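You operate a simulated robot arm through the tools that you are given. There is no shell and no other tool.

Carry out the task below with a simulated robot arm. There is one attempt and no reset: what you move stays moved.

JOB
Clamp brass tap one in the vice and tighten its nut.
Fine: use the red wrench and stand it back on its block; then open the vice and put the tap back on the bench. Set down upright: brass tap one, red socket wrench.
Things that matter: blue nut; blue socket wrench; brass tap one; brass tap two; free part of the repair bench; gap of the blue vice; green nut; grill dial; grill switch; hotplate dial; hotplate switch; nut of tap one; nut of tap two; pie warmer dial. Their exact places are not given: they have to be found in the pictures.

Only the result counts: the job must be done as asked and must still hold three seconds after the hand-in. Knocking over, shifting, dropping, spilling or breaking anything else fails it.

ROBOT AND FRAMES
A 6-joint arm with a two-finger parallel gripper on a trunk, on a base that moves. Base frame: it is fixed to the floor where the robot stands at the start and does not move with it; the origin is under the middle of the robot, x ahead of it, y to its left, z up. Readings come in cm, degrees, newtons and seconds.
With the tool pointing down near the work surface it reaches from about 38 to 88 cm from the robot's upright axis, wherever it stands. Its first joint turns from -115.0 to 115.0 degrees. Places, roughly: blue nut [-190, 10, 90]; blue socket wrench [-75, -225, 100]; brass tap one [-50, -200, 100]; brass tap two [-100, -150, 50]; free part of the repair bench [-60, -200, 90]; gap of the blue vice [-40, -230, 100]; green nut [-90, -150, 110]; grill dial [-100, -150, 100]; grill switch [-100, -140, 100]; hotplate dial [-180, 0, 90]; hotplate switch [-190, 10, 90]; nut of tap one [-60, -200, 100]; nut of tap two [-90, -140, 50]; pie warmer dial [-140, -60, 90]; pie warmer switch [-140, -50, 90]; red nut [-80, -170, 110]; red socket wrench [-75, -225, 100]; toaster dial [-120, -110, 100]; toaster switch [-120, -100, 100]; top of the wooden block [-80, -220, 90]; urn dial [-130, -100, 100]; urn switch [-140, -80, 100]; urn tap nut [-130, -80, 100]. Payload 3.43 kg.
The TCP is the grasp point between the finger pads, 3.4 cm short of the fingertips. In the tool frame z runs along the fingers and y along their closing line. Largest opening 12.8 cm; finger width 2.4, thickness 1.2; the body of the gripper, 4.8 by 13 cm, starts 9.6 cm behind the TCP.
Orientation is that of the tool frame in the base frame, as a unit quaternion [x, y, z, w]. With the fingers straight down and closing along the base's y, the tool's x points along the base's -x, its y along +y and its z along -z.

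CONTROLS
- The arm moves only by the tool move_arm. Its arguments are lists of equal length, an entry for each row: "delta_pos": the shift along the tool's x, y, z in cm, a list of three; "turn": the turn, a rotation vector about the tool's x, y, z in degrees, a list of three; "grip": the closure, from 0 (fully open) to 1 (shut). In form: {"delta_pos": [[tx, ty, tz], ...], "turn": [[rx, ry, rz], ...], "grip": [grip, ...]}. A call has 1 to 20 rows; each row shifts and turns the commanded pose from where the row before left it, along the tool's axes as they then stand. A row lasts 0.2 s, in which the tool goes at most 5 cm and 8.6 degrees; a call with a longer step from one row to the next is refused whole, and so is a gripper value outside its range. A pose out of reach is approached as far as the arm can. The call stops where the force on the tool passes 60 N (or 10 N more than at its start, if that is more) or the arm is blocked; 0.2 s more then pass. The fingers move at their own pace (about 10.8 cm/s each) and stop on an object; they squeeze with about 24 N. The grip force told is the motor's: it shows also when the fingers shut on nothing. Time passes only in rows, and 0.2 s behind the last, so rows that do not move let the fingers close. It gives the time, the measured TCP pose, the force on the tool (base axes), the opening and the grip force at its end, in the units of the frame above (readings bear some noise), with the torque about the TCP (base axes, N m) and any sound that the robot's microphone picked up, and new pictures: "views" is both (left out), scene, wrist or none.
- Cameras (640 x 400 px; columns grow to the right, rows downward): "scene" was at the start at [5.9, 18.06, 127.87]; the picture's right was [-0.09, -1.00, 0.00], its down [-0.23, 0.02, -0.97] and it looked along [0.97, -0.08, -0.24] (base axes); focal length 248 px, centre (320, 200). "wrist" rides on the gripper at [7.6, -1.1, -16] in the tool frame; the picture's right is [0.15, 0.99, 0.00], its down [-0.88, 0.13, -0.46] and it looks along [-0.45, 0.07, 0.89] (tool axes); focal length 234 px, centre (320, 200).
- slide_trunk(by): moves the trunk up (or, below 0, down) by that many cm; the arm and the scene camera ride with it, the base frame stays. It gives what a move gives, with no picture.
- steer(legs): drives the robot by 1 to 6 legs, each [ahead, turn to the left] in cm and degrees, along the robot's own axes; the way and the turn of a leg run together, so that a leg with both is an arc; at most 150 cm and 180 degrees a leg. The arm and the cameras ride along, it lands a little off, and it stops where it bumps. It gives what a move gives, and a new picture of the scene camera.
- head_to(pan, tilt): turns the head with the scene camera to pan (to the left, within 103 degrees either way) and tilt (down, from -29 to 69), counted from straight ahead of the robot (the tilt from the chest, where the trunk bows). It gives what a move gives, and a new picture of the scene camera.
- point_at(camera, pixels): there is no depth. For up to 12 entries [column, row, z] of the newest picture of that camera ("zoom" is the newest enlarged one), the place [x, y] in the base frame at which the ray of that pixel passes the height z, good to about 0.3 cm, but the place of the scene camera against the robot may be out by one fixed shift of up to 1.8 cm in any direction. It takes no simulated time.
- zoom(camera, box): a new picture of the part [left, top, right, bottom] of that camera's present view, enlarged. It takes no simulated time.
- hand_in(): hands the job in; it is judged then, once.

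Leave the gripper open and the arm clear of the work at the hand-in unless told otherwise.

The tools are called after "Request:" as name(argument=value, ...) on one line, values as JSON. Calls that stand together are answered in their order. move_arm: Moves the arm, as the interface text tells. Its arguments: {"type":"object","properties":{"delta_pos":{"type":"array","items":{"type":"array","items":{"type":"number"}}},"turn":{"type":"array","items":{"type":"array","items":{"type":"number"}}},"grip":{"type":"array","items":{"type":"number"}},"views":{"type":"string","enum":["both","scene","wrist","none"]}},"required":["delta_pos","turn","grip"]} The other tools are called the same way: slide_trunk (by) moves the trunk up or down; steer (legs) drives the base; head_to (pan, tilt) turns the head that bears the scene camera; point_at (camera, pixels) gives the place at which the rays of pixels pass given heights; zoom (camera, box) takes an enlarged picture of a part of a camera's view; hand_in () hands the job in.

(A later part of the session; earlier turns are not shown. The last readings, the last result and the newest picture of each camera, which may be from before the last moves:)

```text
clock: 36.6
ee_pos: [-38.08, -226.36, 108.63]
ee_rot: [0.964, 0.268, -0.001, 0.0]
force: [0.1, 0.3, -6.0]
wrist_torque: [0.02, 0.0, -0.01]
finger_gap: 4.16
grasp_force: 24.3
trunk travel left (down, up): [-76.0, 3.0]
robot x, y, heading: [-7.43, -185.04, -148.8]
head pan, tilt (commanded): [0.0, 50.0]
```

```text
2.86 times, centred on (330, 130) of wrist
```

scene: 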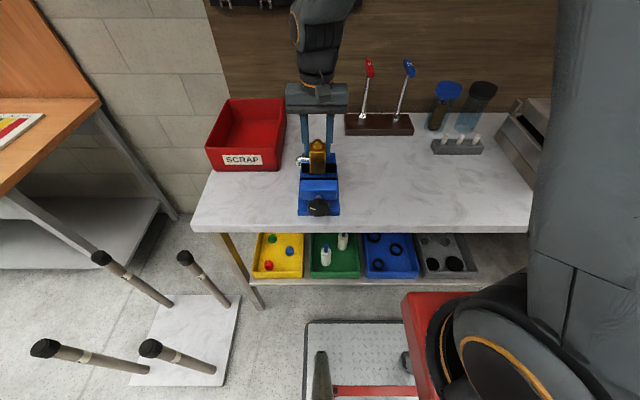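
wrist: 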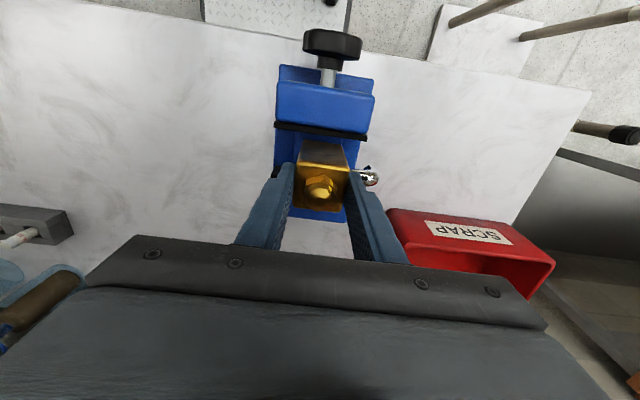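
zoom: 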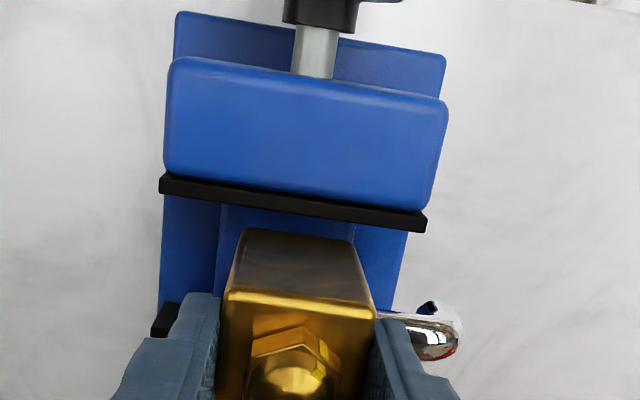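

The body is centred over the gap with about half a cm to spare on each side. I go down into the gap, gently near the end.

Request:
move_arm(delta_pos=[[-0.1, 0, 1.5], [0, 0, 1.5], [0, 0, 1.2], [0, 0, 0.4], [0, 0, 0]], turn=[[0, 0, 0], [0, 0, 0], [0, 0, 0], [0, 0, 0], [0, 0, 0]], grip=[1, 1, 1, 1, 1], views="both")

Request:
zoom(camera="scene", box=[280, 120, 360, 200])

```text
clock: 37.8
ee_pos: [-38.08, -226.51, 103.98]
ee_rot: [0.963, 0.268, 0.0, -0.001]
force: [-0.1, -0.2, -6.7]
wrist_torque: [0.03, -0.02, 0.02]
finger_gap: 4.15
grasp_force: 24.3
trunk travel left (down, up): [-76.0, 3.0]
robot x, y, heading: [-7.52, -184.72, -149.1]
head pan, tilt (commanded): [0.0, 50.0]
```

scene: 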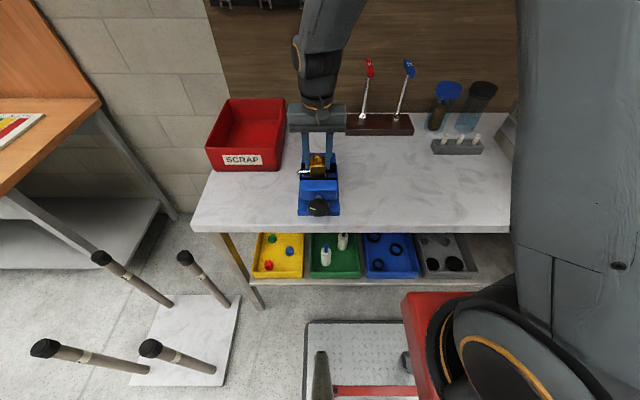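
wrist: 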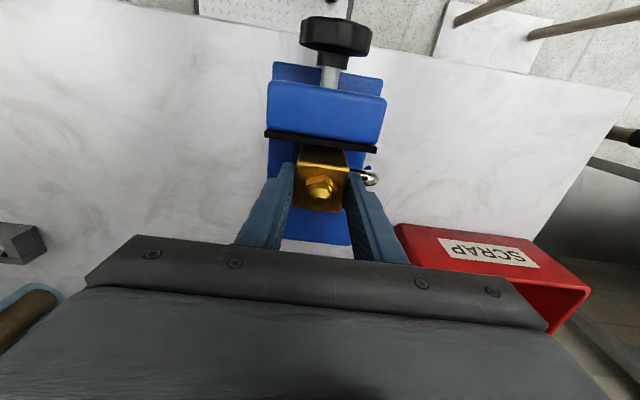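

```text
5.00 times, centred on (320, 160) of scene
```

zoom: 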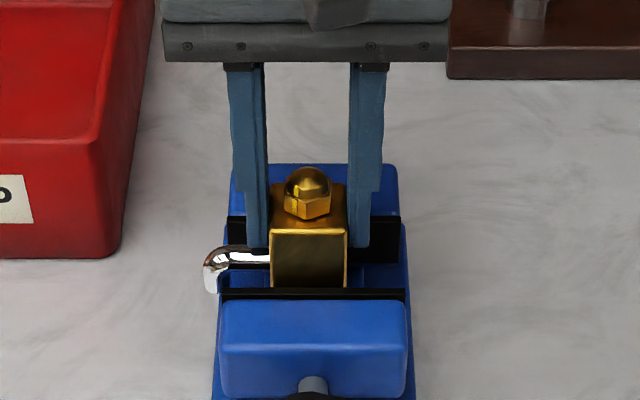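

No contact yet (force still -6.7 N, the tap's weight). I lower in 0.3 cm steps.

Request:
move_arm(delta_pos=[[0, 0, 0.3], [0, 0, 0.3], [0, 0, 0.3], [0, 0, 0]], turn=[[0, 0, 0], [0, 0, 0], [0, 0, 0], [0, 0, 0]], grip=[1, 1, 1, 1], views="none")

```text
clock: 38.8
ee_pos: [-38.08, -226.6, 103.42]
ee_rot: [0.963, 0.269, -0.001, 0.0]
force: [0.3, -1.6, 10.4]
wrist_torque: [0.28, -0.21, 0.03]
finger_gap: 4.19
grasp_force: 24.5
trunk travel left (down, up): [-76.0, 3.0]
robot x, y, heading: [-8.01, -184.53, -148.9]
head pan, tilt (commanded): [0.0, 50.0]
```

Contact: the tap stands on the slide (force turned to +10 N at z=103.4). I relax the push by 0.25 cm and open the fingers.

Request:
move_arm(delta_pos=[[0, 0, -0.25], [0, 0, 0], [0, 0, 0], [0, 0, 0], [0, 0, 0], [0, 0, 0]], turn=[[0, 0, 0], [0, 0, 0], [0, 0, 0], [0, 0, 0], [0, 0, 0], [0, 0, 0]], grip=[1, 1, 0.6, 0.5, 0.4, 0.4], views="both")

Request:
zoom(camera="scene", box=[280, 120, 360, 200])

```text
clock: 40.2
ee_pos: [-38.14, -226.39, 103.51]
ee_rot: [0.963, 0.268, 0.0, 0.001]
force: [-0.3, 0.0, 0.1]
wrist_torque: [-0.04, -0.04, -0.01]
finger_gap: 7.66
grasp_force: 0.1
trunk travel left (down, up): [-76.0, 3.0]
robot x, y, heading: [-7.42, -184.75, -148.8]
head pan, tilt (commanded): [0.0, 50.0]
```

scene: 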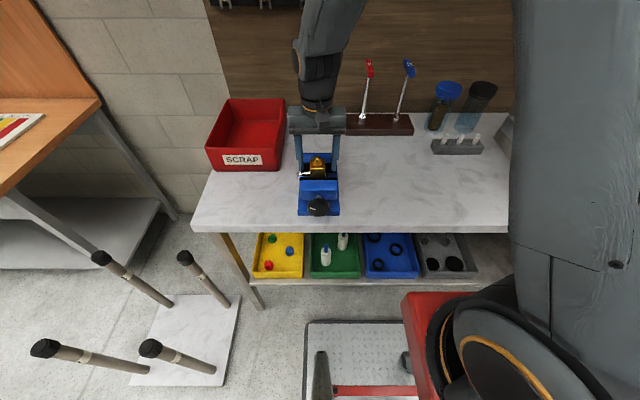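
wrist: 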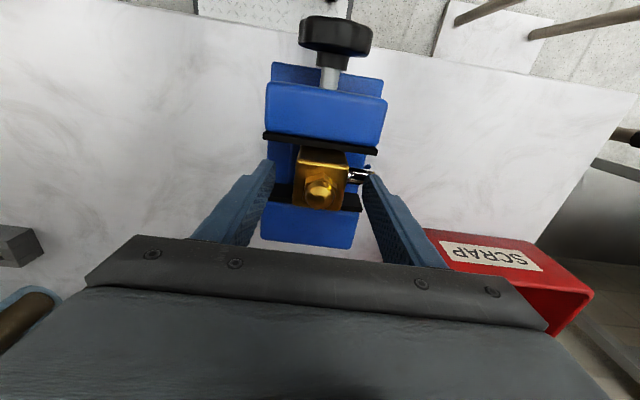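

```text
5.00 times, centred on (320, 160) of scene
```

zoom: 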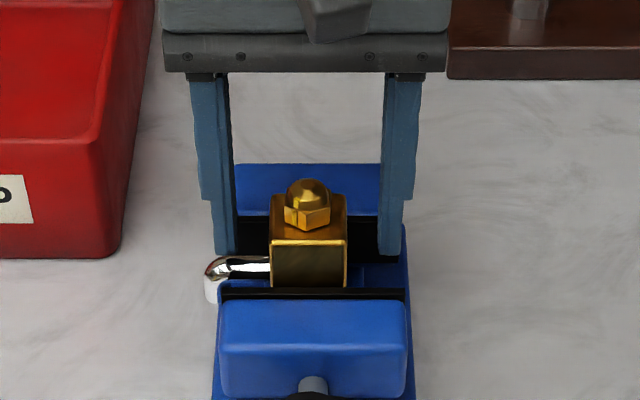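

The tap stands upright on its own in the gap. I raise the arm clear and then look to both rear sides, since I want to back the robot about 38 cm to turn the vice knob with a level tool.

Request:
move_arm(delta_pos=[[0, 0, -2], [0, 0, -4.5], [0, 0, -4.5], [0, 0, -4.5], [0, 0, -4.5], [0, 0, 0]], turn=[[0, 0, 0], [0, 0, 0], [0, 0, 0], [0, 0, 0], [0, 0, 0], [0, 0, 0]], grip=[0.4, 0.4, 0.4, 0.4, 0.4, 0], views="both")

Request:
head_to(pan=103, tilt=30)

Request:
head_to(pan=-103, tilt=30)

```text
clock: 41.6
ee_pos: [-38.07, -226.75, 123.42]
ee_rot: [0.964, 0.268, 0.0, 0.0]
force: [-0.3, -0.1, -0.8]
wrist_torque: [0.0, 0.0, -0.02]
finger_gap: 12.79
grasp_force: 0.0
trunk travel left (down, up): [-76.0, 3.0]
robot x, y, heading: [-7.87, -184.62, -148.9]
head pan, tilt (commanded): [0.0, 50.0]
```

scene: 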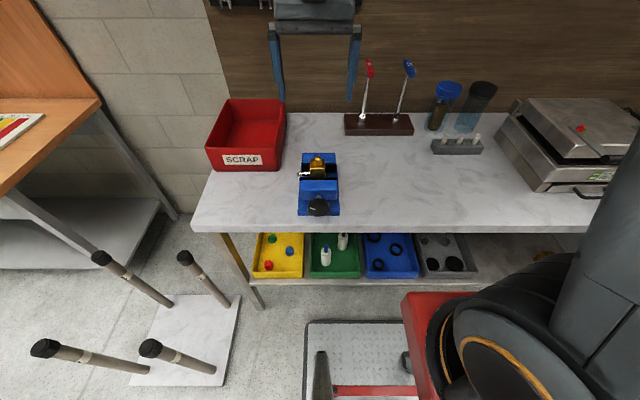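
wrist: 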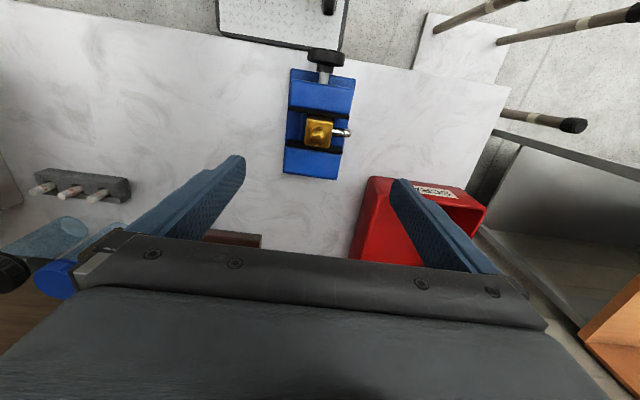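

```text
clock: 43.4
ee_pos: [-38.16, -226.75, 123.23]
ee_rot: [0.963, 0.268, 0.0, -0.001]
force: [-0.3, 0.2, 0.2]
wrist_torque: [0.0, 0.01, 0.0]
finger_gap: 12.78
grasp_force: 0.0
trunk travel left (down, up): [-76.0, 3.0]
robot x, y, heading: [-7.99, -184.8, -148.9]
head pan, tilt (commanded): [103.0, 30.0]
```

scene: 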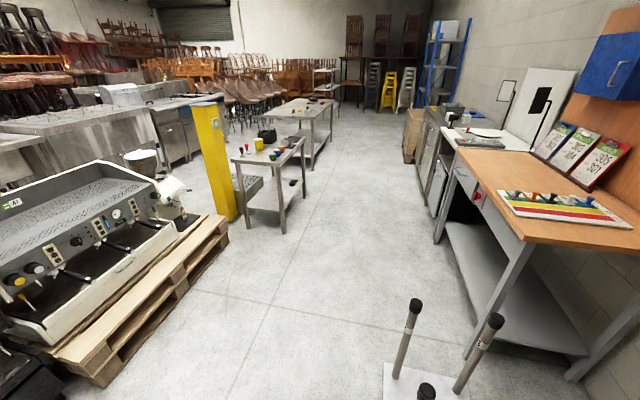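

```text
clock: 46.4
ee_pos: [-38.1, -226.88, 123.39]
ee_rot: [0.963, 0.268, 0.0, 0.0]
force: [-0.1, -0.6, -0.1]
wrist_torque: [0.0, 0.0, 0.0]
finger_gap: 12.81
grasp_force: 0.0
trunk travel left (down, up): [-76.0, 3.0]
robot x, y, heading: [-7.96, -184.67, -148.8]
head pan, tilt (commanded): [-103.0, 30.0]
```

scene: 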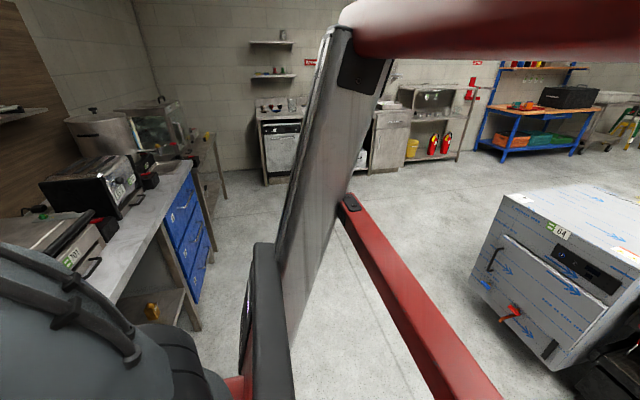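

I check where the oven's near lower corner and red chassis lie in this view.

Request:
point_at(camera="scene", pixels=[[552, 368, 10], [468, 285, 30], [515, 195, 85], [405, 395, 5], [340, 195, 5]])

Request:
head_to(pan=103, tilt=45)

Request:
point_at(camera="scene", pixels=[[100, 310, 0], [220, 180, 12], [60, 330, 12], [150, 260, 12], [10, 380, 12]])

```text
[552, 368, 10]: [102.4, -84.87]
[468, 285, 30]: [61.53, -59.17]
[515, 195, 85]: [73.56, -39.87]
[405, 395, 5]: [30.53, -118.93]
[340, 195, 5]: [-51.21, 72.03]
```

```text
clock: 49.4
ee_pos: [-38.06, -226.7, 123.39]
ee_rot: [0.963, 0.269, 0.001, 0.0]
force: [-0.3, 0.5, 0.1]
wrist_torque: [0.0, 0.0, -0.02]
finger_gap: 12.8
grasp_force: 0.1
trunk travel left (down, up): [-76.0, 3.0]
robot x, y, heading: [-7.96, -184.49, -148.8]
head pan, tilt (commanded): [103.0, 45.0]
```

scene: 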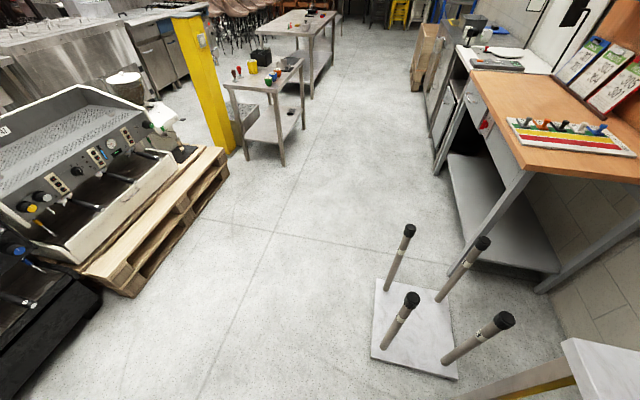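

```text
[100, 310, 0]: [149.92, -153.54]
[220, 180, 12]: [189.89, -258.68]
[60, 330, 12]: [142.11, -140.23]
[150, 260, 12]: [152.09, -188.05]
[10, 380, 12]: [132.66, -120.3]
```

The floor behind is clear (pallet and oven are more than 60 cm off). I drive straight back 38 cm and look at the bench again.

Request:
steer(legs=[[-38, 0]])

Request:
head_to(pan=0, tilt=40)

```text
clock: 51.8
ee_pos: [-6.26, -207.72, 123.25]
ee_rot: [0.963, 0.27, 0.0, 0.0]
force: [-0.2, -0.2, -0.4]
wrist_torque: [-0.01, 0.0, -0.03]
finger_gap: 12.82
grasp_force: 0.1
trunk travel left (down, up): [-76.0, 3.0]
robot x, y, heading: [23.88, -165.16, -148.9]
head pan, tilt (commanded): [103.0, 45.0]
```

scene: 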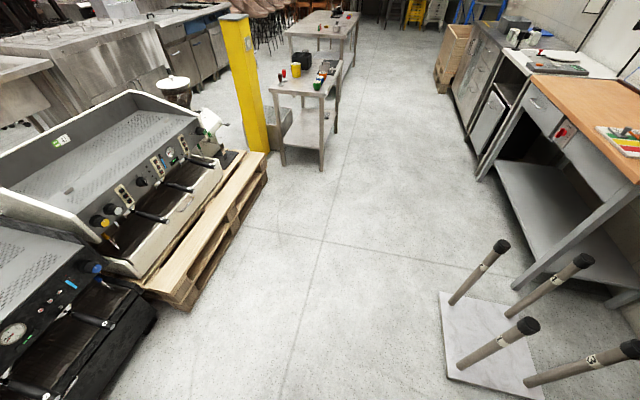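

```text
clock: 53.6
ee_pos: [-6.17, -207.69, 123.28]
ee_rot: [0.963, 0.271, 0.0, 0.0]
force: [0.8, 0.2, 0.0]
wrist_torque: [-0.02, -0.01, 0.01]
finger_gap: 12.8
grasp_force: 0.1
trunk travel left (down, up): [-76.0, 3.0]
robot x, y, heading: [23.86, -165.19, -148.8]
head pan, tilt (commanded): [0.0, 40.0]
```

scene: 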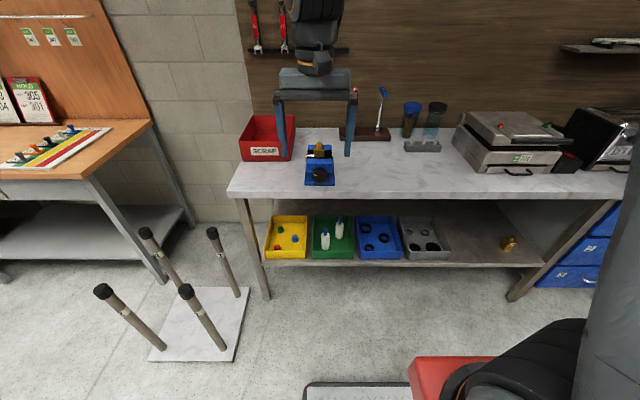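

The knob faces the robot. I now swing the tool level, pointing to the wall (turn -90 about tool y), staying in place 26 cm before the knob.

Request:
move_arm(delta_pos=[[0, 0, 0], [0, 0, 0], [0, 0, 0], [0, 0, 0], [0, 0, 0], [0, 0, 0], [0, 0, 0], [0, 0, 0], [0, 0, 0], [0, 0, 0], [0, 0, 0], [0, 0, 0], [0, 0, 0]], turn=[[0, -8, 0], [0, -8, 0], [0, -8, 0], [0, -8, 0], [0, -8, 0], [0, -8, 0], [0, -8, 0], [0, -8, 0], [0, -8, 0], [0, -8, 0], [0, -8, 0], [0, -2, 0], [0, 0, 0]], grip=[0, 0, 0, 0, 0, 0, 0, 0, 0, 0, 0, 0, 0], views="both")

```text
clock: 56.4
ee_pos: [-6.97, -209.53, 123.54]
ee_rot: [0.681, 0.191, -0.681, 0.19]
force: [0.3, -0.4, -0.2]
wrist_torque: [0.02, -0.01, 0.0]
finger_gap: 12.8
grasp_force: 0.0
out of reach, approached as far as the arm can: row 10, 11
trunk travel left (down, up): [-76.0, 3.0]
robot x, y, heading: [23.95, -165.4, -148.7]
head pan, tilt (commanded): [0.0, 40.0]
```

scene: 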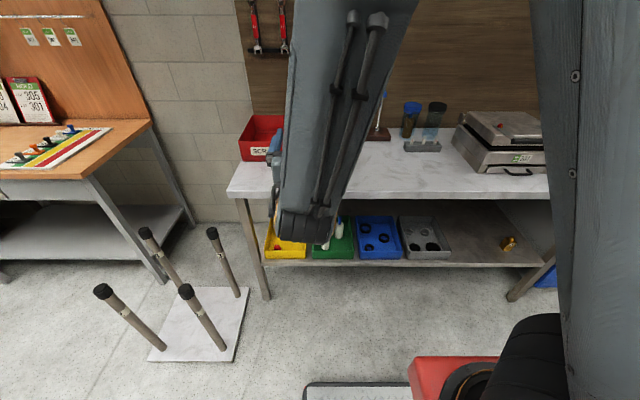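
wrist: 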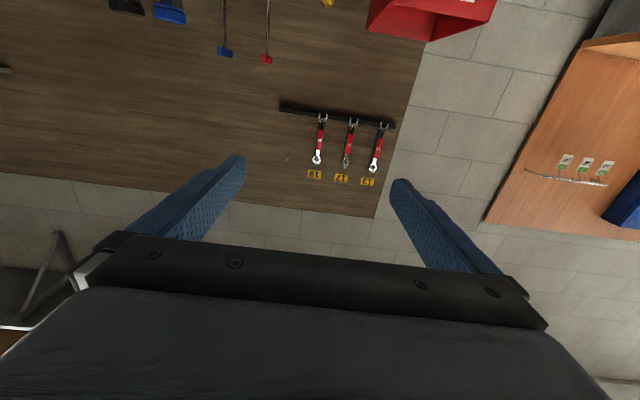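

The tool is level now, though the camera sits below it. I lower the tool toward knob height (tool x points down), 26 cm in steps, well before the bench edge.

Request:
move_arm(delta_pos=[[4.3, 0, 0], [4.3, 0, 0], [4.3, 0, 0], [4.3, 0, 0], [4.3, 0, 0], [4.3, 0, 0], [0, 0, 0]], turn=[[0, 0, 0], [0, 0, 0], [0, 0, 0], [0, 0, 0], [0, 0, 0], [0, 0, 0], [0, 0, 0]], grip=[0, 0, 0, 0, 0, 0, 0], views="both")

```text
clock: 58.0
ee_pos: [-7.9, -220.87, 110.08]
ee_rot: [0.682, 0.195, -0.682, 0.181]
force: [-0.4, 0.8, 0.8]
wrist_torque: [-0.04, 0.03, 0.03]
finger_gap: 12.8
grasp_force: 0.0
out of reach, approached as far as the arm can: row 1, 2, 3, 4, 5, 6
trunk travel left (down, up): [-76.0, 3.0]
robot x, y, heading: [23.91, -165.73, -148.5]
head pan, tilt (commanded): [0.0, 40.0]
```

scene: 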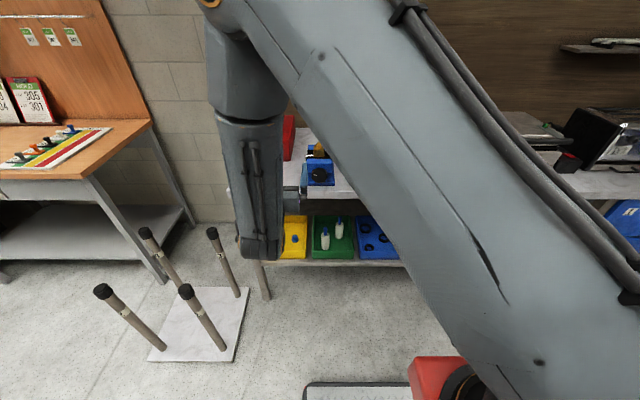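
wrist: 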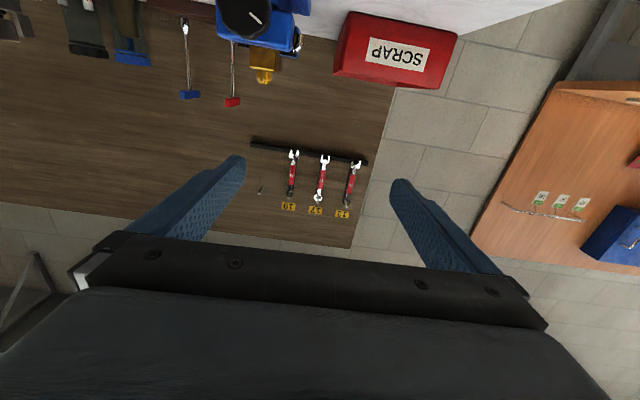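

The arm cannot get low here with the trunk up high and the tool so close. I undo that motion and instead will lower the trunk.

Request:
move_arm(delta_pos=[[-4, -2, 0], [-4, -2, 0], [-4, -2, 0], [-2, -2, 0], [0, -2, 0], [0, 0, 0]], turn=[[0, 0, 0], [0, 0, 0], [0, 0, 0], [0, 0, 0], [0, 0, 0], [0, 0, 0]], grip=[0, 0, 0, 0, 0, 0], views="scene")

```text
clock: 59.4
ee_pos: [-13.04, -212.2, 124.01]
ee_rot: [0.681, 0.191, -0.681, 0.191]
force: [-0.6, -0.9, -0.4]
wrist_torque: [0.01, 0.04, 0.04]
finger_gap: 12.82
grasp_force: 0.0
trunk travel left (down, up): [-76.0, 3.0]
robot x, y, heading: [24.5, -165.52, -148.7]
head pan, tilt (commanded): [0.0, 40.0]
```

scene: 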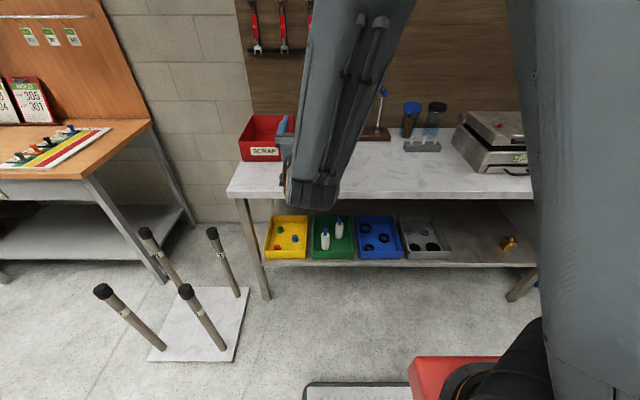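

The commanded pose follows the real one. TCP is at (-13,-212.2,124), about 17 cm before the bench edge. I lower the trunk 26 cm, bringing the level tool to knob height.

Request:
slide_trunk(by=-26)

Request:
move_arm(delta_pos=[[0, 0, 0]], turn=[[0, 0, 0]], grip=[0], views="both")

```text
clock: 62.1
ee_pos: [-13.96, -212.92, 98.08]
ee_rot: [-0.68, -0.191, 0.682, -0.191]
force: [-0.2, -0.2, 0.2]
wrist_torque: [0.0, 0.03, -0.03]
finger_gap: 12.79
grasp_force: 0.0
trunk travel left (down, up): [-50.0, 29.0]
robot x, y, heading: [23.92, -165.34, -148.7]
head pan, tilt (commanded): [0.0, 40.0]
```

```text
clock: 62.5
ee_pos: [-13.88, -213.01, 98.14]
ee_rot: [-0.681, -0.19, 0.681, -0.19]
force: [-0.7, -0.3, -0.6]
wrist_torque: [0.01, 0.03, 0.0]
finger_gap: 12.81
grasp_force: 0.0
trunk travel left (down, up): [-50.0, 29.0]
robot x, y, heading: [23.97, -165.2, -148.6]
head pan, tilt (commanded): [0.0, 40.0]
```

scene: 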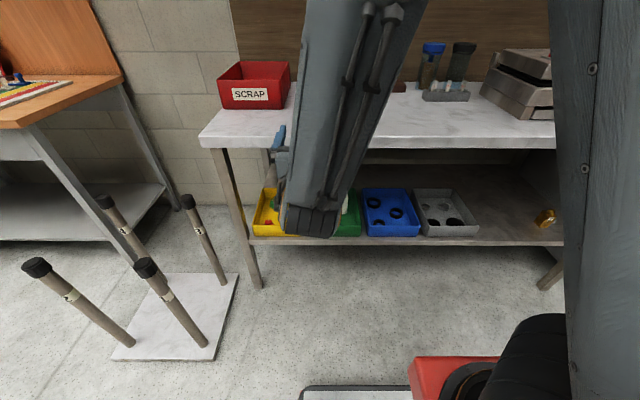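
wrist: 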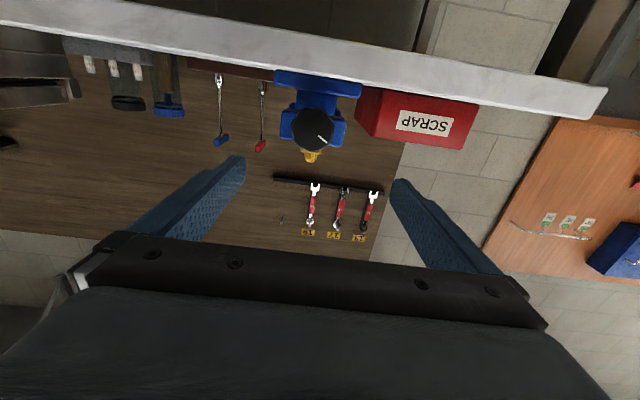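

The wrist camera (upside down, from below) sees the knob at (313,130). I zoom to see the knob's shape and its white mark.

Request:
zoom(camera="wrist", box=[260, 60, 370, 170])

```text
3.64 times, centred on (315, 115) of wrist
```

zoom: 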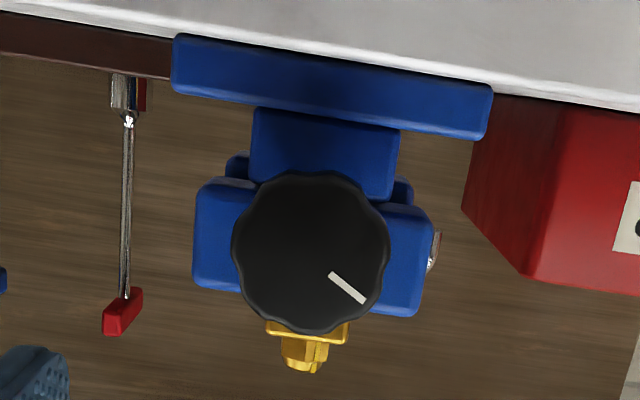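

The knob is about 5.6 cm across, centre about 1.8 cm below and 1.1 cm to the side (tool -y) of the tool axis, so at z about 96.3. I pre-roll the tool -170 degrees here in free space, to have a long clockwise stroke.

Request:
move_arm(delta_pos=[[0, 0, 0], [0, 0, 0], [0, 0, 0], [0, 0, 0], [0, 0, 0], [0, 0, 0], [0, 0, 0], [0, 0, 0], [0, 0, 0], [0, 0, 0], [0, 0, 0], [0, 0, 0], [0, 0, 0], [0, 0, 0], [0, 0, 0], [0, 0, 0], [0, 0, 0], [0, 0, 0], [0, 0, 0], [0, 0, 0]], turn=[[0, 0, -8.5], [0, 0, -8.5], [0, 0, -8.5], [0, 0, -8.5], [0, 0, -8.5], [0, 0, -8.5], [0, 0, -8.5], [0, 0, -8.5], [0, 0, -8.5], [0, 0, -8.5], [0, 0, -8.5], [0, 0, -8.5], [0, 0, -8.5], [0, 0, -8.5], [0, 0, -8.5], [0, 0, -8.5], [0, 0, -8.5], [0, 0, -8.5], [0, 0, -8.5], [0, 0, -8.5]], grip=[0, 0, 0, 0, 0, 0, 0, 0, 0, 0, 0, 0, 0, 0, 0, 0, 0, 0, 0, 0], views="both")

```text
clock: 66.7
ee_pos: [-13.96, -213.01, 98.06]
ee_rot: [-0.132, 0.695, -0.249, -0.662]
force: [-0.2, 1.0, 0.8]
wrist_torque: [0.04, 0.0, -0.03]
finger_gap: 12.79
grasp_force: 0.2
trunk travel left (down, up): [-50.0, 29.0]
robot x, y, heading: [23.93, -165.51, -148.7]
head pan, tilt (commanded): [0.0, 40.0]
```

scene: 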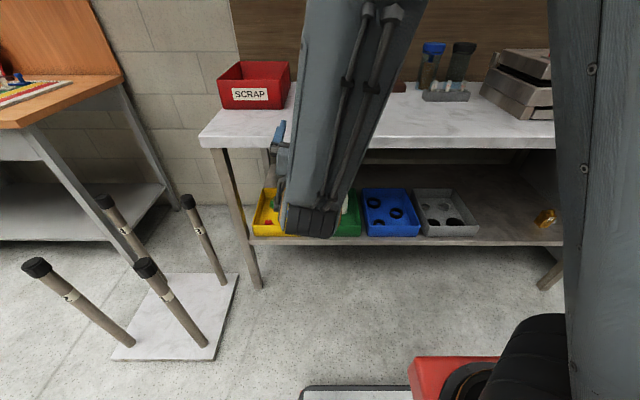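
wrist: 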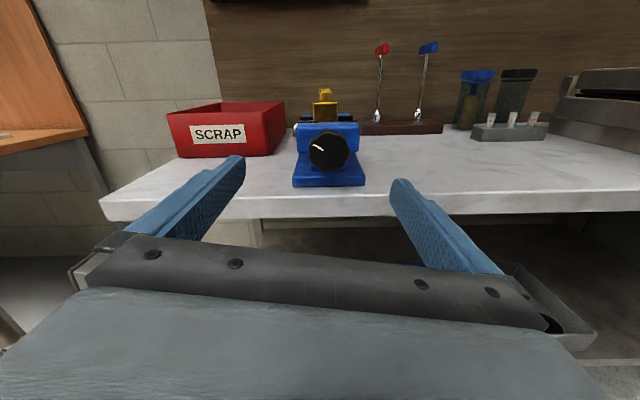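

The roll worked and the camera is now on top with a clear view: knob at (329,151), the tap behind it. From the two views I get the knob centre about 1.4 cm below and 1.2 cm right of the tool axis, its face 17 cm ahead. I test whether the roll can go 90 degrees further, for a longer stroke.

Request:
move_arm(delta_pos=[[0, 0, 0], [0, 0, 0], [0, 0, 0], [0, 0, 0], [0, 0, 0], [0, 0, 0], [0, 0, 0], [0, 0, 0], [0, 0, 0], [0, 0, 0], [0, 0, 0], [0, 0, 0]], turn=[[0, 0, -8.5], [0, 0, -8.5], [0, 0, -8.5], [0, 0, -8.5], [0, 0, -8.5], [0, 0, -8.5], [0, 0, -8.5], [0, 0, -8.5], [0, 0, -8.5], [0, 0, -8.5], [0, 0, -8.5], [0, 0, 0]], grip=[0, 0, 0, 0, 0, 0, 0, 0, 0, 0, 0, 0], views="both")

```text
clock: 69.3
ee_pos: [-14.09, -212.99, 98.08]
ee_rot: [0.596, -0.38, -0.311, 0.635]
force: [-0.2, -0.3, 0.0]
wrist_torque: [0.01, 0.0, 0.0]
finger_gap: 12.8
grasp_force: 0.0
trunk travel left (down, up): [-50.0, 29.0]
robot x, y, heading: [24.07, -165.07, -148.8]
head pan, tilt (commanded): [0.0, 40.0]
```

scene: 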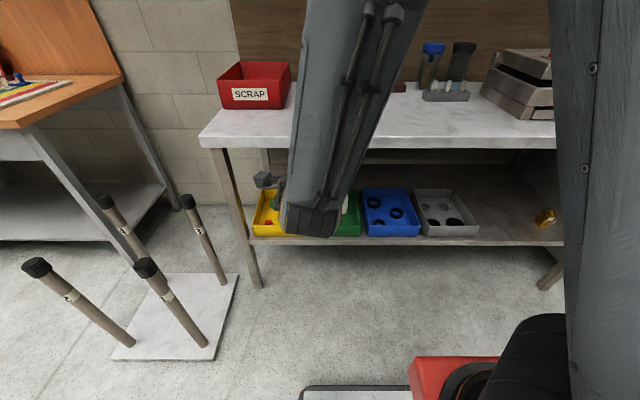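
wrist: 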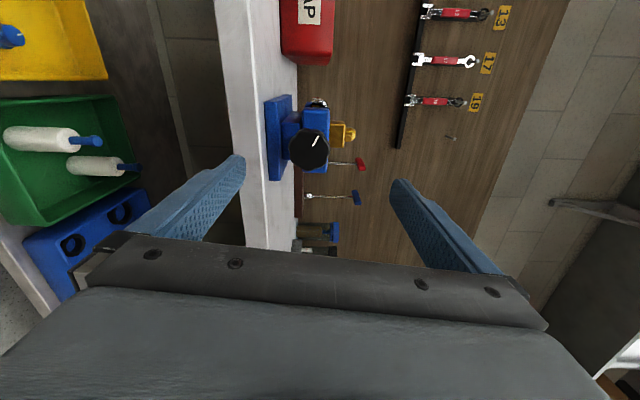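

No limit met; at this roll (-263) the fingers are nearly one above the other. I line up with the knob axis, narrow the fingers to about 7.2 cm so the lower one clears the bench, and go 10 cm forward, then check.

Request:
move_arm(delta_pos=[[-1.44, -1.19, 0], [0, 0, 2.5], [0, 0, 2.5], [0, 0, 2.5], [0, 0, 2.5], [0, 0, 0]], turn=[[0, 0, 0], [0, 0, 0], [0, 0, 0], [0, 0, 0], [0, 0, 0], [0, 0, 0]], grip=[0.44, 0.44, 0.44, 0.44, 0.44, 0.44], views="both")

Request:
zoom(camera="wrist", box=[220, 80, 420, 240])

```text
clock: 70.7
ee_pos: [-23.37, -217.92, 96.84]
ee_rot: [0.596, -0.382, -0.311, 0.635]
force: [-0.5, 0.2, -0.3]
wrist_torque: [0.01, 0.0, -0.02]
finger_gap: 7.19
grasp_force: 0.0
out of reach, approached as far as the arm can: row 1
trunk travel left (down, up): [-50.0, 29.0]
robot x, y, heading: [23.79, -165.64, -148.3]
head pan, tilt (commanded): [0.0, 40.0]
```

scene: 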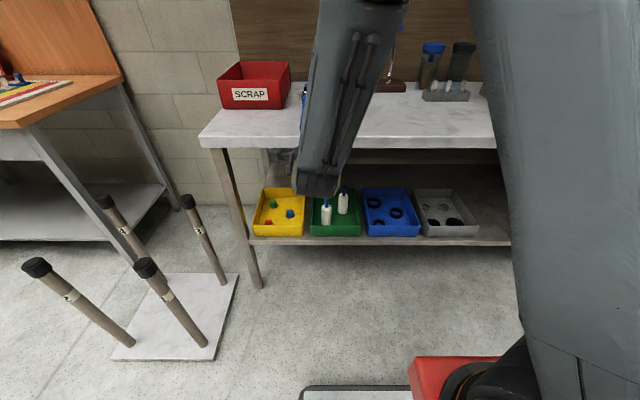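
wrist: 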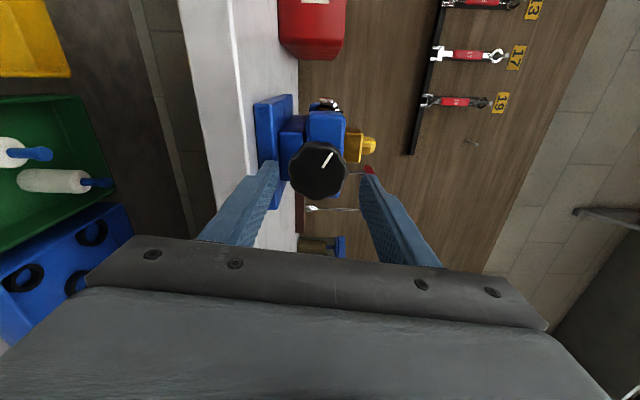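

```text
2.50 times, centred on (320, 160) of wrist
```

zoom: 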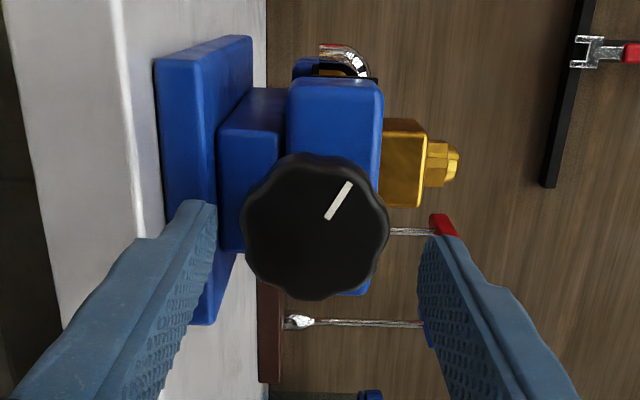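

The knob sits nicely between the fingers, about 0.45 cm off along tool -x. I correct that and go 4.9 cm forward, so the fingers flank the knob.

Request:
move_arm(delta_pos=[[-0.45, 0, 1.5], [0, 0, 1.7], [0, 0, 1.7], [0, 0, 0]], turn=[[0, 0, 0], [0, 0, 0], [0, 0, 0], [0, 0, 0]], grip=[0.44, 0.44, 0.44, 0.44], views="both")

Request:
zoom(camera="wrist", box=[220, 100, 420, 260])

Request:
zoom(camera="scene", box=[250, 60, 370, 160])

```text
clock: 71.7
ee_pos: [-27.99, -220.15, 96.58]
ee_rot: [0.595, -0.381, -0.311, 0.636]
force: [2.4, 2.3, -0.7]
wrist_torque: [0.13, -0.1, -0.05]
finger_gap: 7.15
grasp_force: 0.1
trunk travel left (down, up): [-50.0, 29.0]
robot x, y, heading: [24.11, -165.55, -148.8]
head pan, tilt (commanded): [0.0, 40.0]
```

scene: 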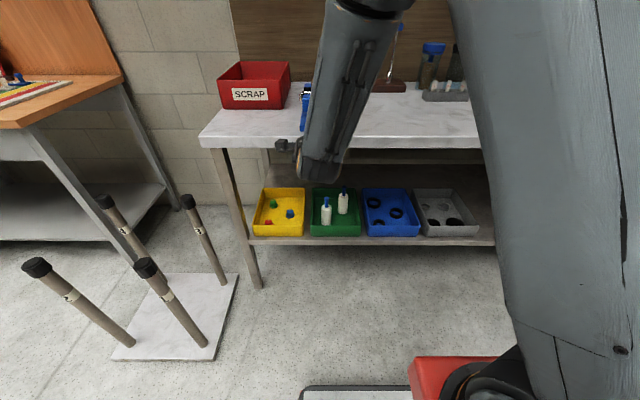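
wrist: 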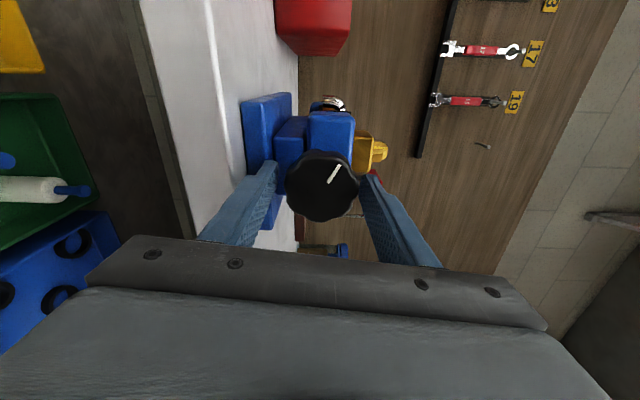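

```text
2.50 times, centred on (320, 180) of wrist
```

zoom: 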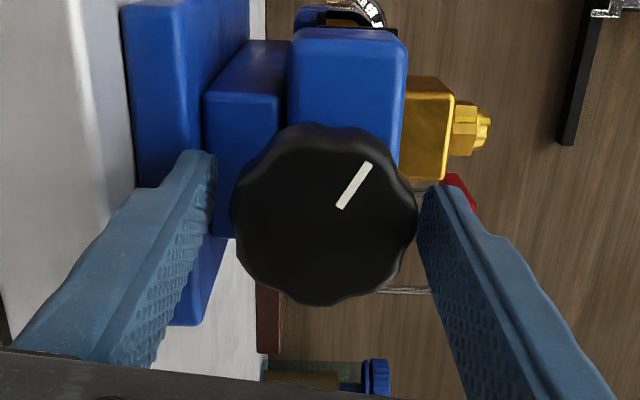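

```text
4.00 times, centred on (310, 110) of scene
```

zoom: 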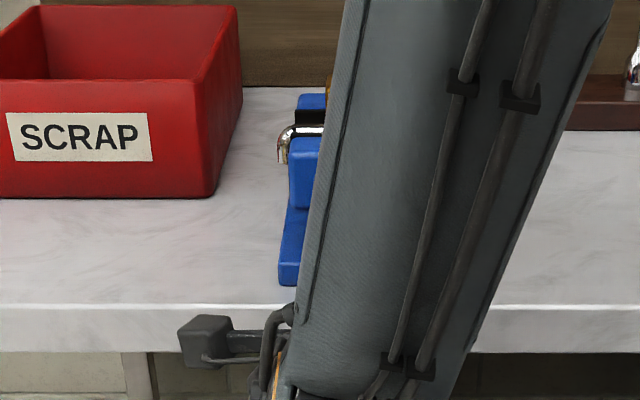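

There is a slight 3 N touch, likely the lower fingertip at the vice's base plate. I back off 0.6 cm and close on the knob.

Request:
move_arm(delta_pos=[[0, 0, -0.6], [0, 0, 0], [0, 0, 0], [0, 0, 0], [0, 0, 0]], turn=[[0, 0, 0], [0, 0, 0], [0, 0, 0], [0, 0, 0], [0, 0, 0]], grip=[0.44, 0.6, 1, 1, 1], views="wrist")

Request:
zoom(camera="wrist", box=[220, 100, 420, 260])

```text
clock: 72.9
ee_pos: [-27.44, -219.79, 96.65]
ee_rot: [0.595, -0.381, -0.311, 0.635]
force: [-3.8, -2.8, 3.3]
wrist_torque: [0.1, 0.06, 0.2]
finger_gap: 5.93
grasp_force: 45.0
trunk travel left (down, up): [-50.0, 29.0]
robot x, y, heading: [23.95, -165.3, -148.8]
head pan, tilt (commanded): [0.0, 40.0]
```

wrist: 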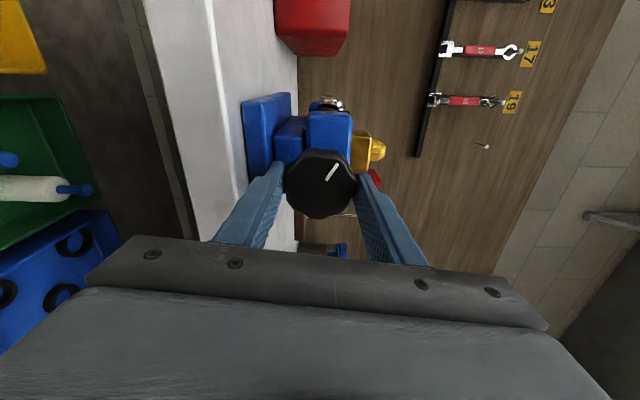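

```text
2.50 times, centred on (320, 180) of wrist
```

zoom: 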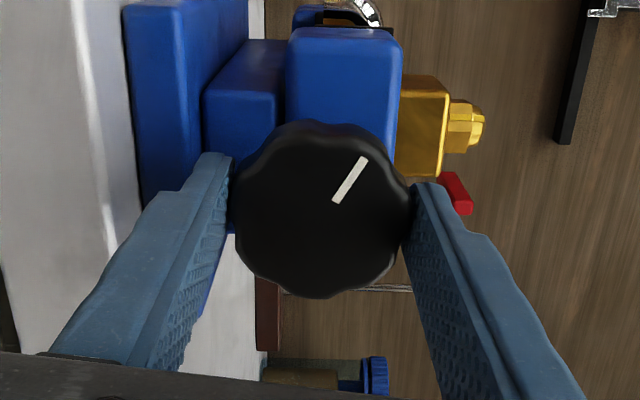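

The knob is held (5.9 cm). I turn it clockwise (plus about tool z, seen from the front) by about 40 degrees and watch forces and the jaw.

Request:
move_arm(delta_pos=[[0, 0, 0], [0, 0, 0], [0, 0, 0], [0, 0, 0], [0, 0, 0], [0, 0, 0]], turn=[[0, 0, 8], [0, 0, 8], [0, 0, 8], [0, 0, 8], [0, 0, 8], [0, 0, 0]], grip=[1, 1, 1, 1, 1, 1], views="both")

Request:
zoom(camera="wrist", box=[220, 80, 420, 240])

```text
clock: 74.3
ee_pos: [-27.5, -219.91, 96.62]
ee_rot: [0.429, -0.562, -0.075, 0.703]
force: [-26.9, -24.1, 5.3]
wrist_torque: [-0.11, 0.18, 0.21]
finger_gap: 5.93
grasp_force: 45.2
trunk travel left (down, up): [-50.0, 29.0]
robot x, y, heading: [24.33, -165.42, -148.8]
head pan, tilt (commanded): [0.0, 40.0]
```

scene: 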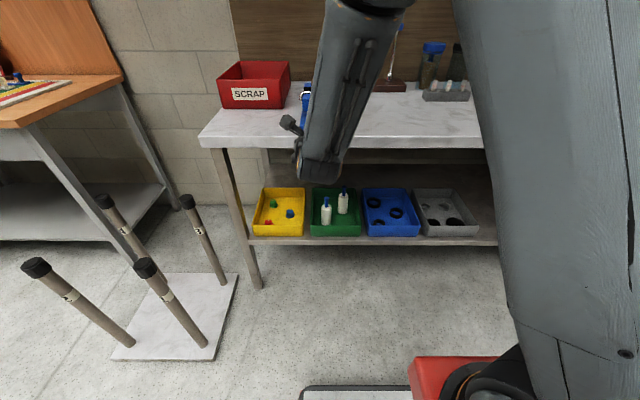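
wrist: 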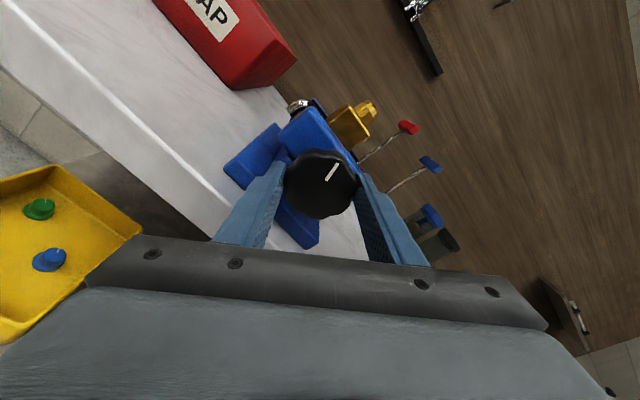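

```text
2.50 times, centred on (320, 160) of wrist
```

zoom: 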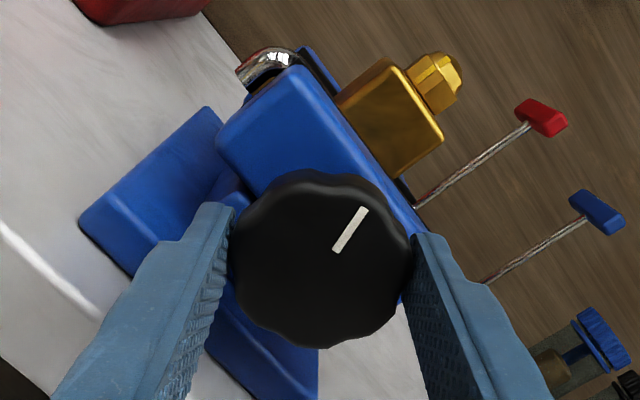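

The tool is being pulled about 35 N toward the wall: the knob moves in with the screw, so clockwise does close. I follow with +0.3 cm along tool z and read the force again.

Request:
move_arm(delta_pos=[[0, 0, 0.3], [0, 0, 0]], turn=[[0, 0, 0], [0, 0, 0]], grip=[1, 1], views="none")

```text
clock: 74.9
ee_pos: [-27.62, -219.87, 96.59]
ee_rot: [0.428, -0.562, -0.076, 0.704]
force: [7.5, 0.4, 7.1]
wrist_torque: [-0.48, 0.55, -0.52]
finger_gap: 5.92
grasp_force: 45.0
trunk travel left (down, up): [-50.0, 29.0]
robot x, y, heading: [24.35, -165.23, -148.8]
head pan, tilt (commanded): [0.0, 40.0]
```

Stiffness about 140 N/cm; so the screw advances about 0.22 cm per 40 degrees (2 cm per turn). I go on turning 8 degrees a row while following 0.045 cm per row.

Request:
move_arm(delta_pos=[[0, 0, 0.03], [0, 0, 0.045], [0, 0, 0.045], [0, 0, 0.045], [0, 0, 0.045], [0, 0, 0.045], [0, 0, 0.045], [0, 0, 0.045], [0, 0, 0]], turn=[[0, 0, 8], [0, 0, 8], [0, 0, 8], [0, 0, 8], [0, 0, 8], [0, 0, 8], [0, 0, 8], [0, 0, 8], [0, 0, 0]], grip=[1, 1, 1, 1, 1, 1, 1, 1, 1], views="both")

Request:
zoom(camera="wrist", box=[220, 80, 420, 240])

```text
clock: 76.9
ee_pos: [-27.76, -219.87, 96.63]
ee_rot: [-0.065, 0.704, -0.309, -0.636]
force: [21.8, 26.0, 0.2]
wrist_torque: [0.07, -0.5, -0.41]
finger_gap: 5.91
grasp_force: 45.1
trunk travel left (down, up): [-50.0, 29.0]
robot x, y, heading: [24.01, -165.58, -148.6]
head pan, tilt (commanded): [0.0, 40.0]
```

scene: 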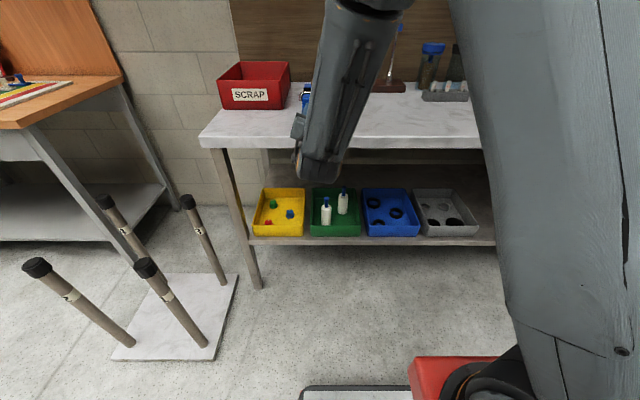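
wrist: 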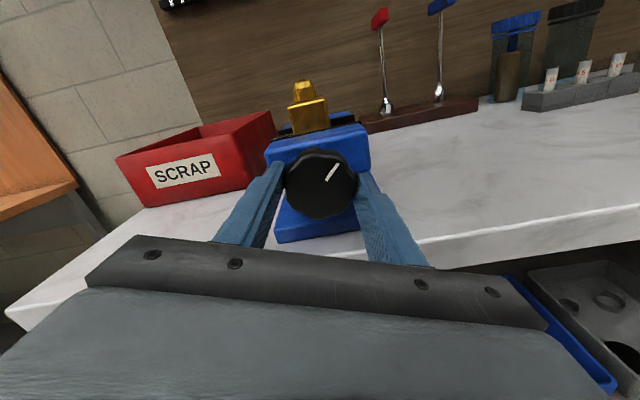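

```text
2.50 times, centred on (320, 160) of wrist
```

zoom: 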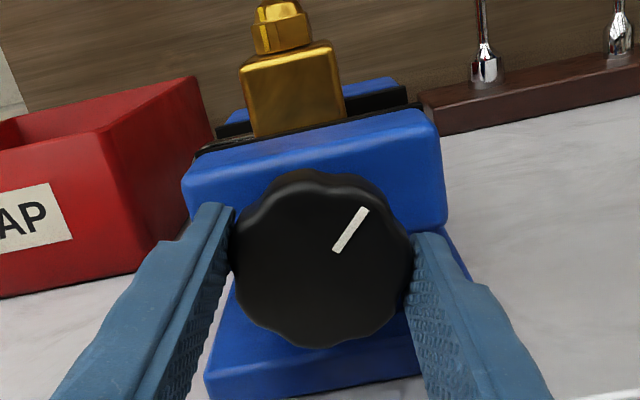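

Now I am pushing 32 N (followed too fast), so the advance per turn is smaller, about 1 cm per turn. I ease back 0.15 cm and continue turning with 0.02 cm per row.

Request:
move_arm(delta_pos=[[0, 0, -0.15], [0, 0, 0.01], [0, 0, 0.02], [0, 0, 0.02], [0, 0, 0.02], [0, 0, 0.02], [0, 0, 0.02], [0, 0, 0.02], [0, 0, 0]], turn=[[0, 0, 4], [0, 0, 8], [0, 0, 8], [0, 0, 8], [0, 0, 8], [0, 0, 8], [0, 0, 8], [0, 0, 8], [0, 0, 0]], grip=[1, 1, 1, 1, 1, 1, 1, 1, 1], views="wrist")

Request:
zoom(camera="wrist", box=[220, 80, 420, 240])

```text
clock: 78.9
ee_pos: [-27.88, -220.1, 96.65]
ee_rot: [0.296, 0.642, -0.586, -0.395]
force: [-18.8, -0.1, -5.7]
wrist_torque: [-0.17, 0.12, -0.53]
finger_gap: 5.93
grasp_force: 45.0
trunk travel left (down, up): [-50.0, 29.0]
robot x, y, heading: [23.88, -164.83, -148.8]
head pan, tilt (commanded): [0.0, 40.0]
```

wrist: 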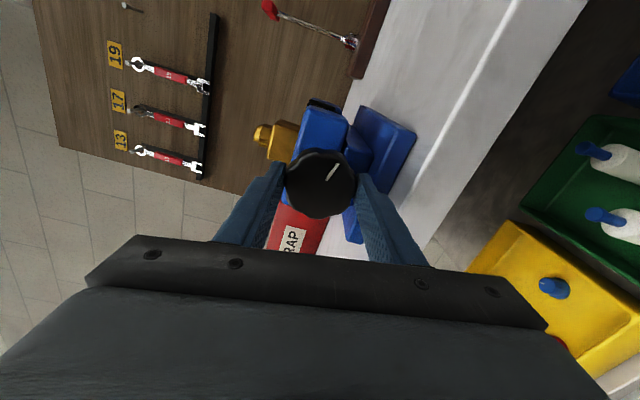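

```text
2.50 times, centred on (320, 160) of wrist
```

zoom: 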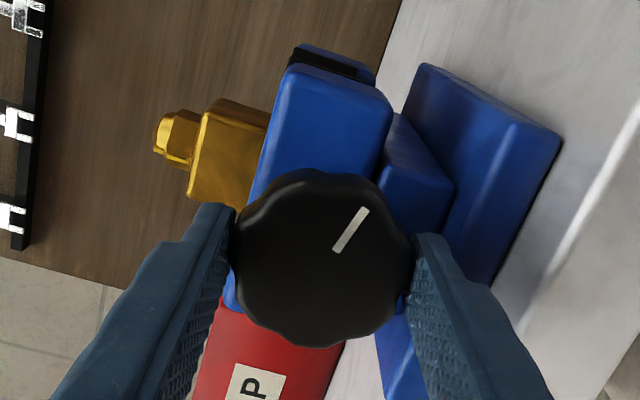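

Pull is now 16 N toward the wall; averaged over 164 degrees the knob has gone in about 0.55 to 0.7 cm (about 1.2 to 1.5 cm per turn). I go on with 0.03 cm per row.

Request:
move_arm(delta_pos=[[0, 0, 0.12], [0, 0, 0.03], [0, 0, 0.03], [0, 0, 0.03], [0, 0, 0.03], [0, 0, 0.03], [0, 0, 0.03], [0, 0, 0]], turn=[[0, 0, 8], [0, 0, 8], [0, 0, 8], [0, 0, 8], [0, 0, 8], [0, 0, 8], [0, 0, 8], [0, 0, 0]], grip=[1, 1, 1, 1, 1, 1, 1, 1], views="wrist")

Request:
zoom(camera="wrist", box=[220, 80, 420, 240])

```text
clock: 80.7
ee_pos: [-28.11, -220.22, 96.66]
ee_rot: [-0.562, -0.429, 0.703, 0.075]
force: [-3.8, 8.9, -2.7]
wrist_torque: [-0.39, 0.37, 0.26]
finger_gap: 5.93
grasp_force: 45.2
trunk travel left (down, up): [-50.0, 29.0]
robot x, y, heading: [23.95, -165.58, -148.7]
head pan, tilt (commanded): [0.0, 40.0]
```

wrist: 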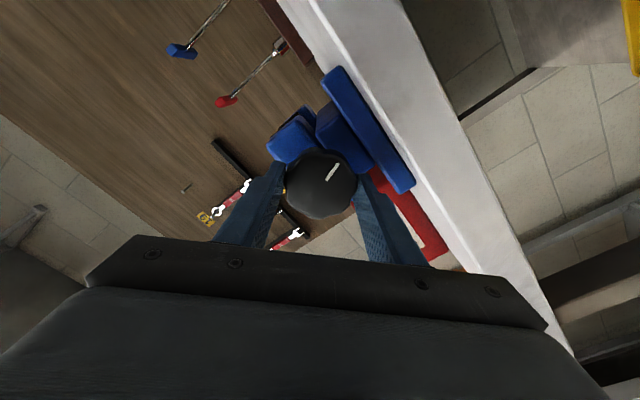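

```text
2.50 times, centred on (320, 160) of wrist
```

zoom: 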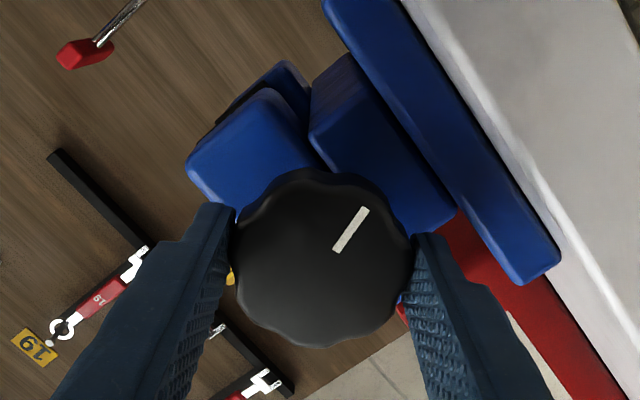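

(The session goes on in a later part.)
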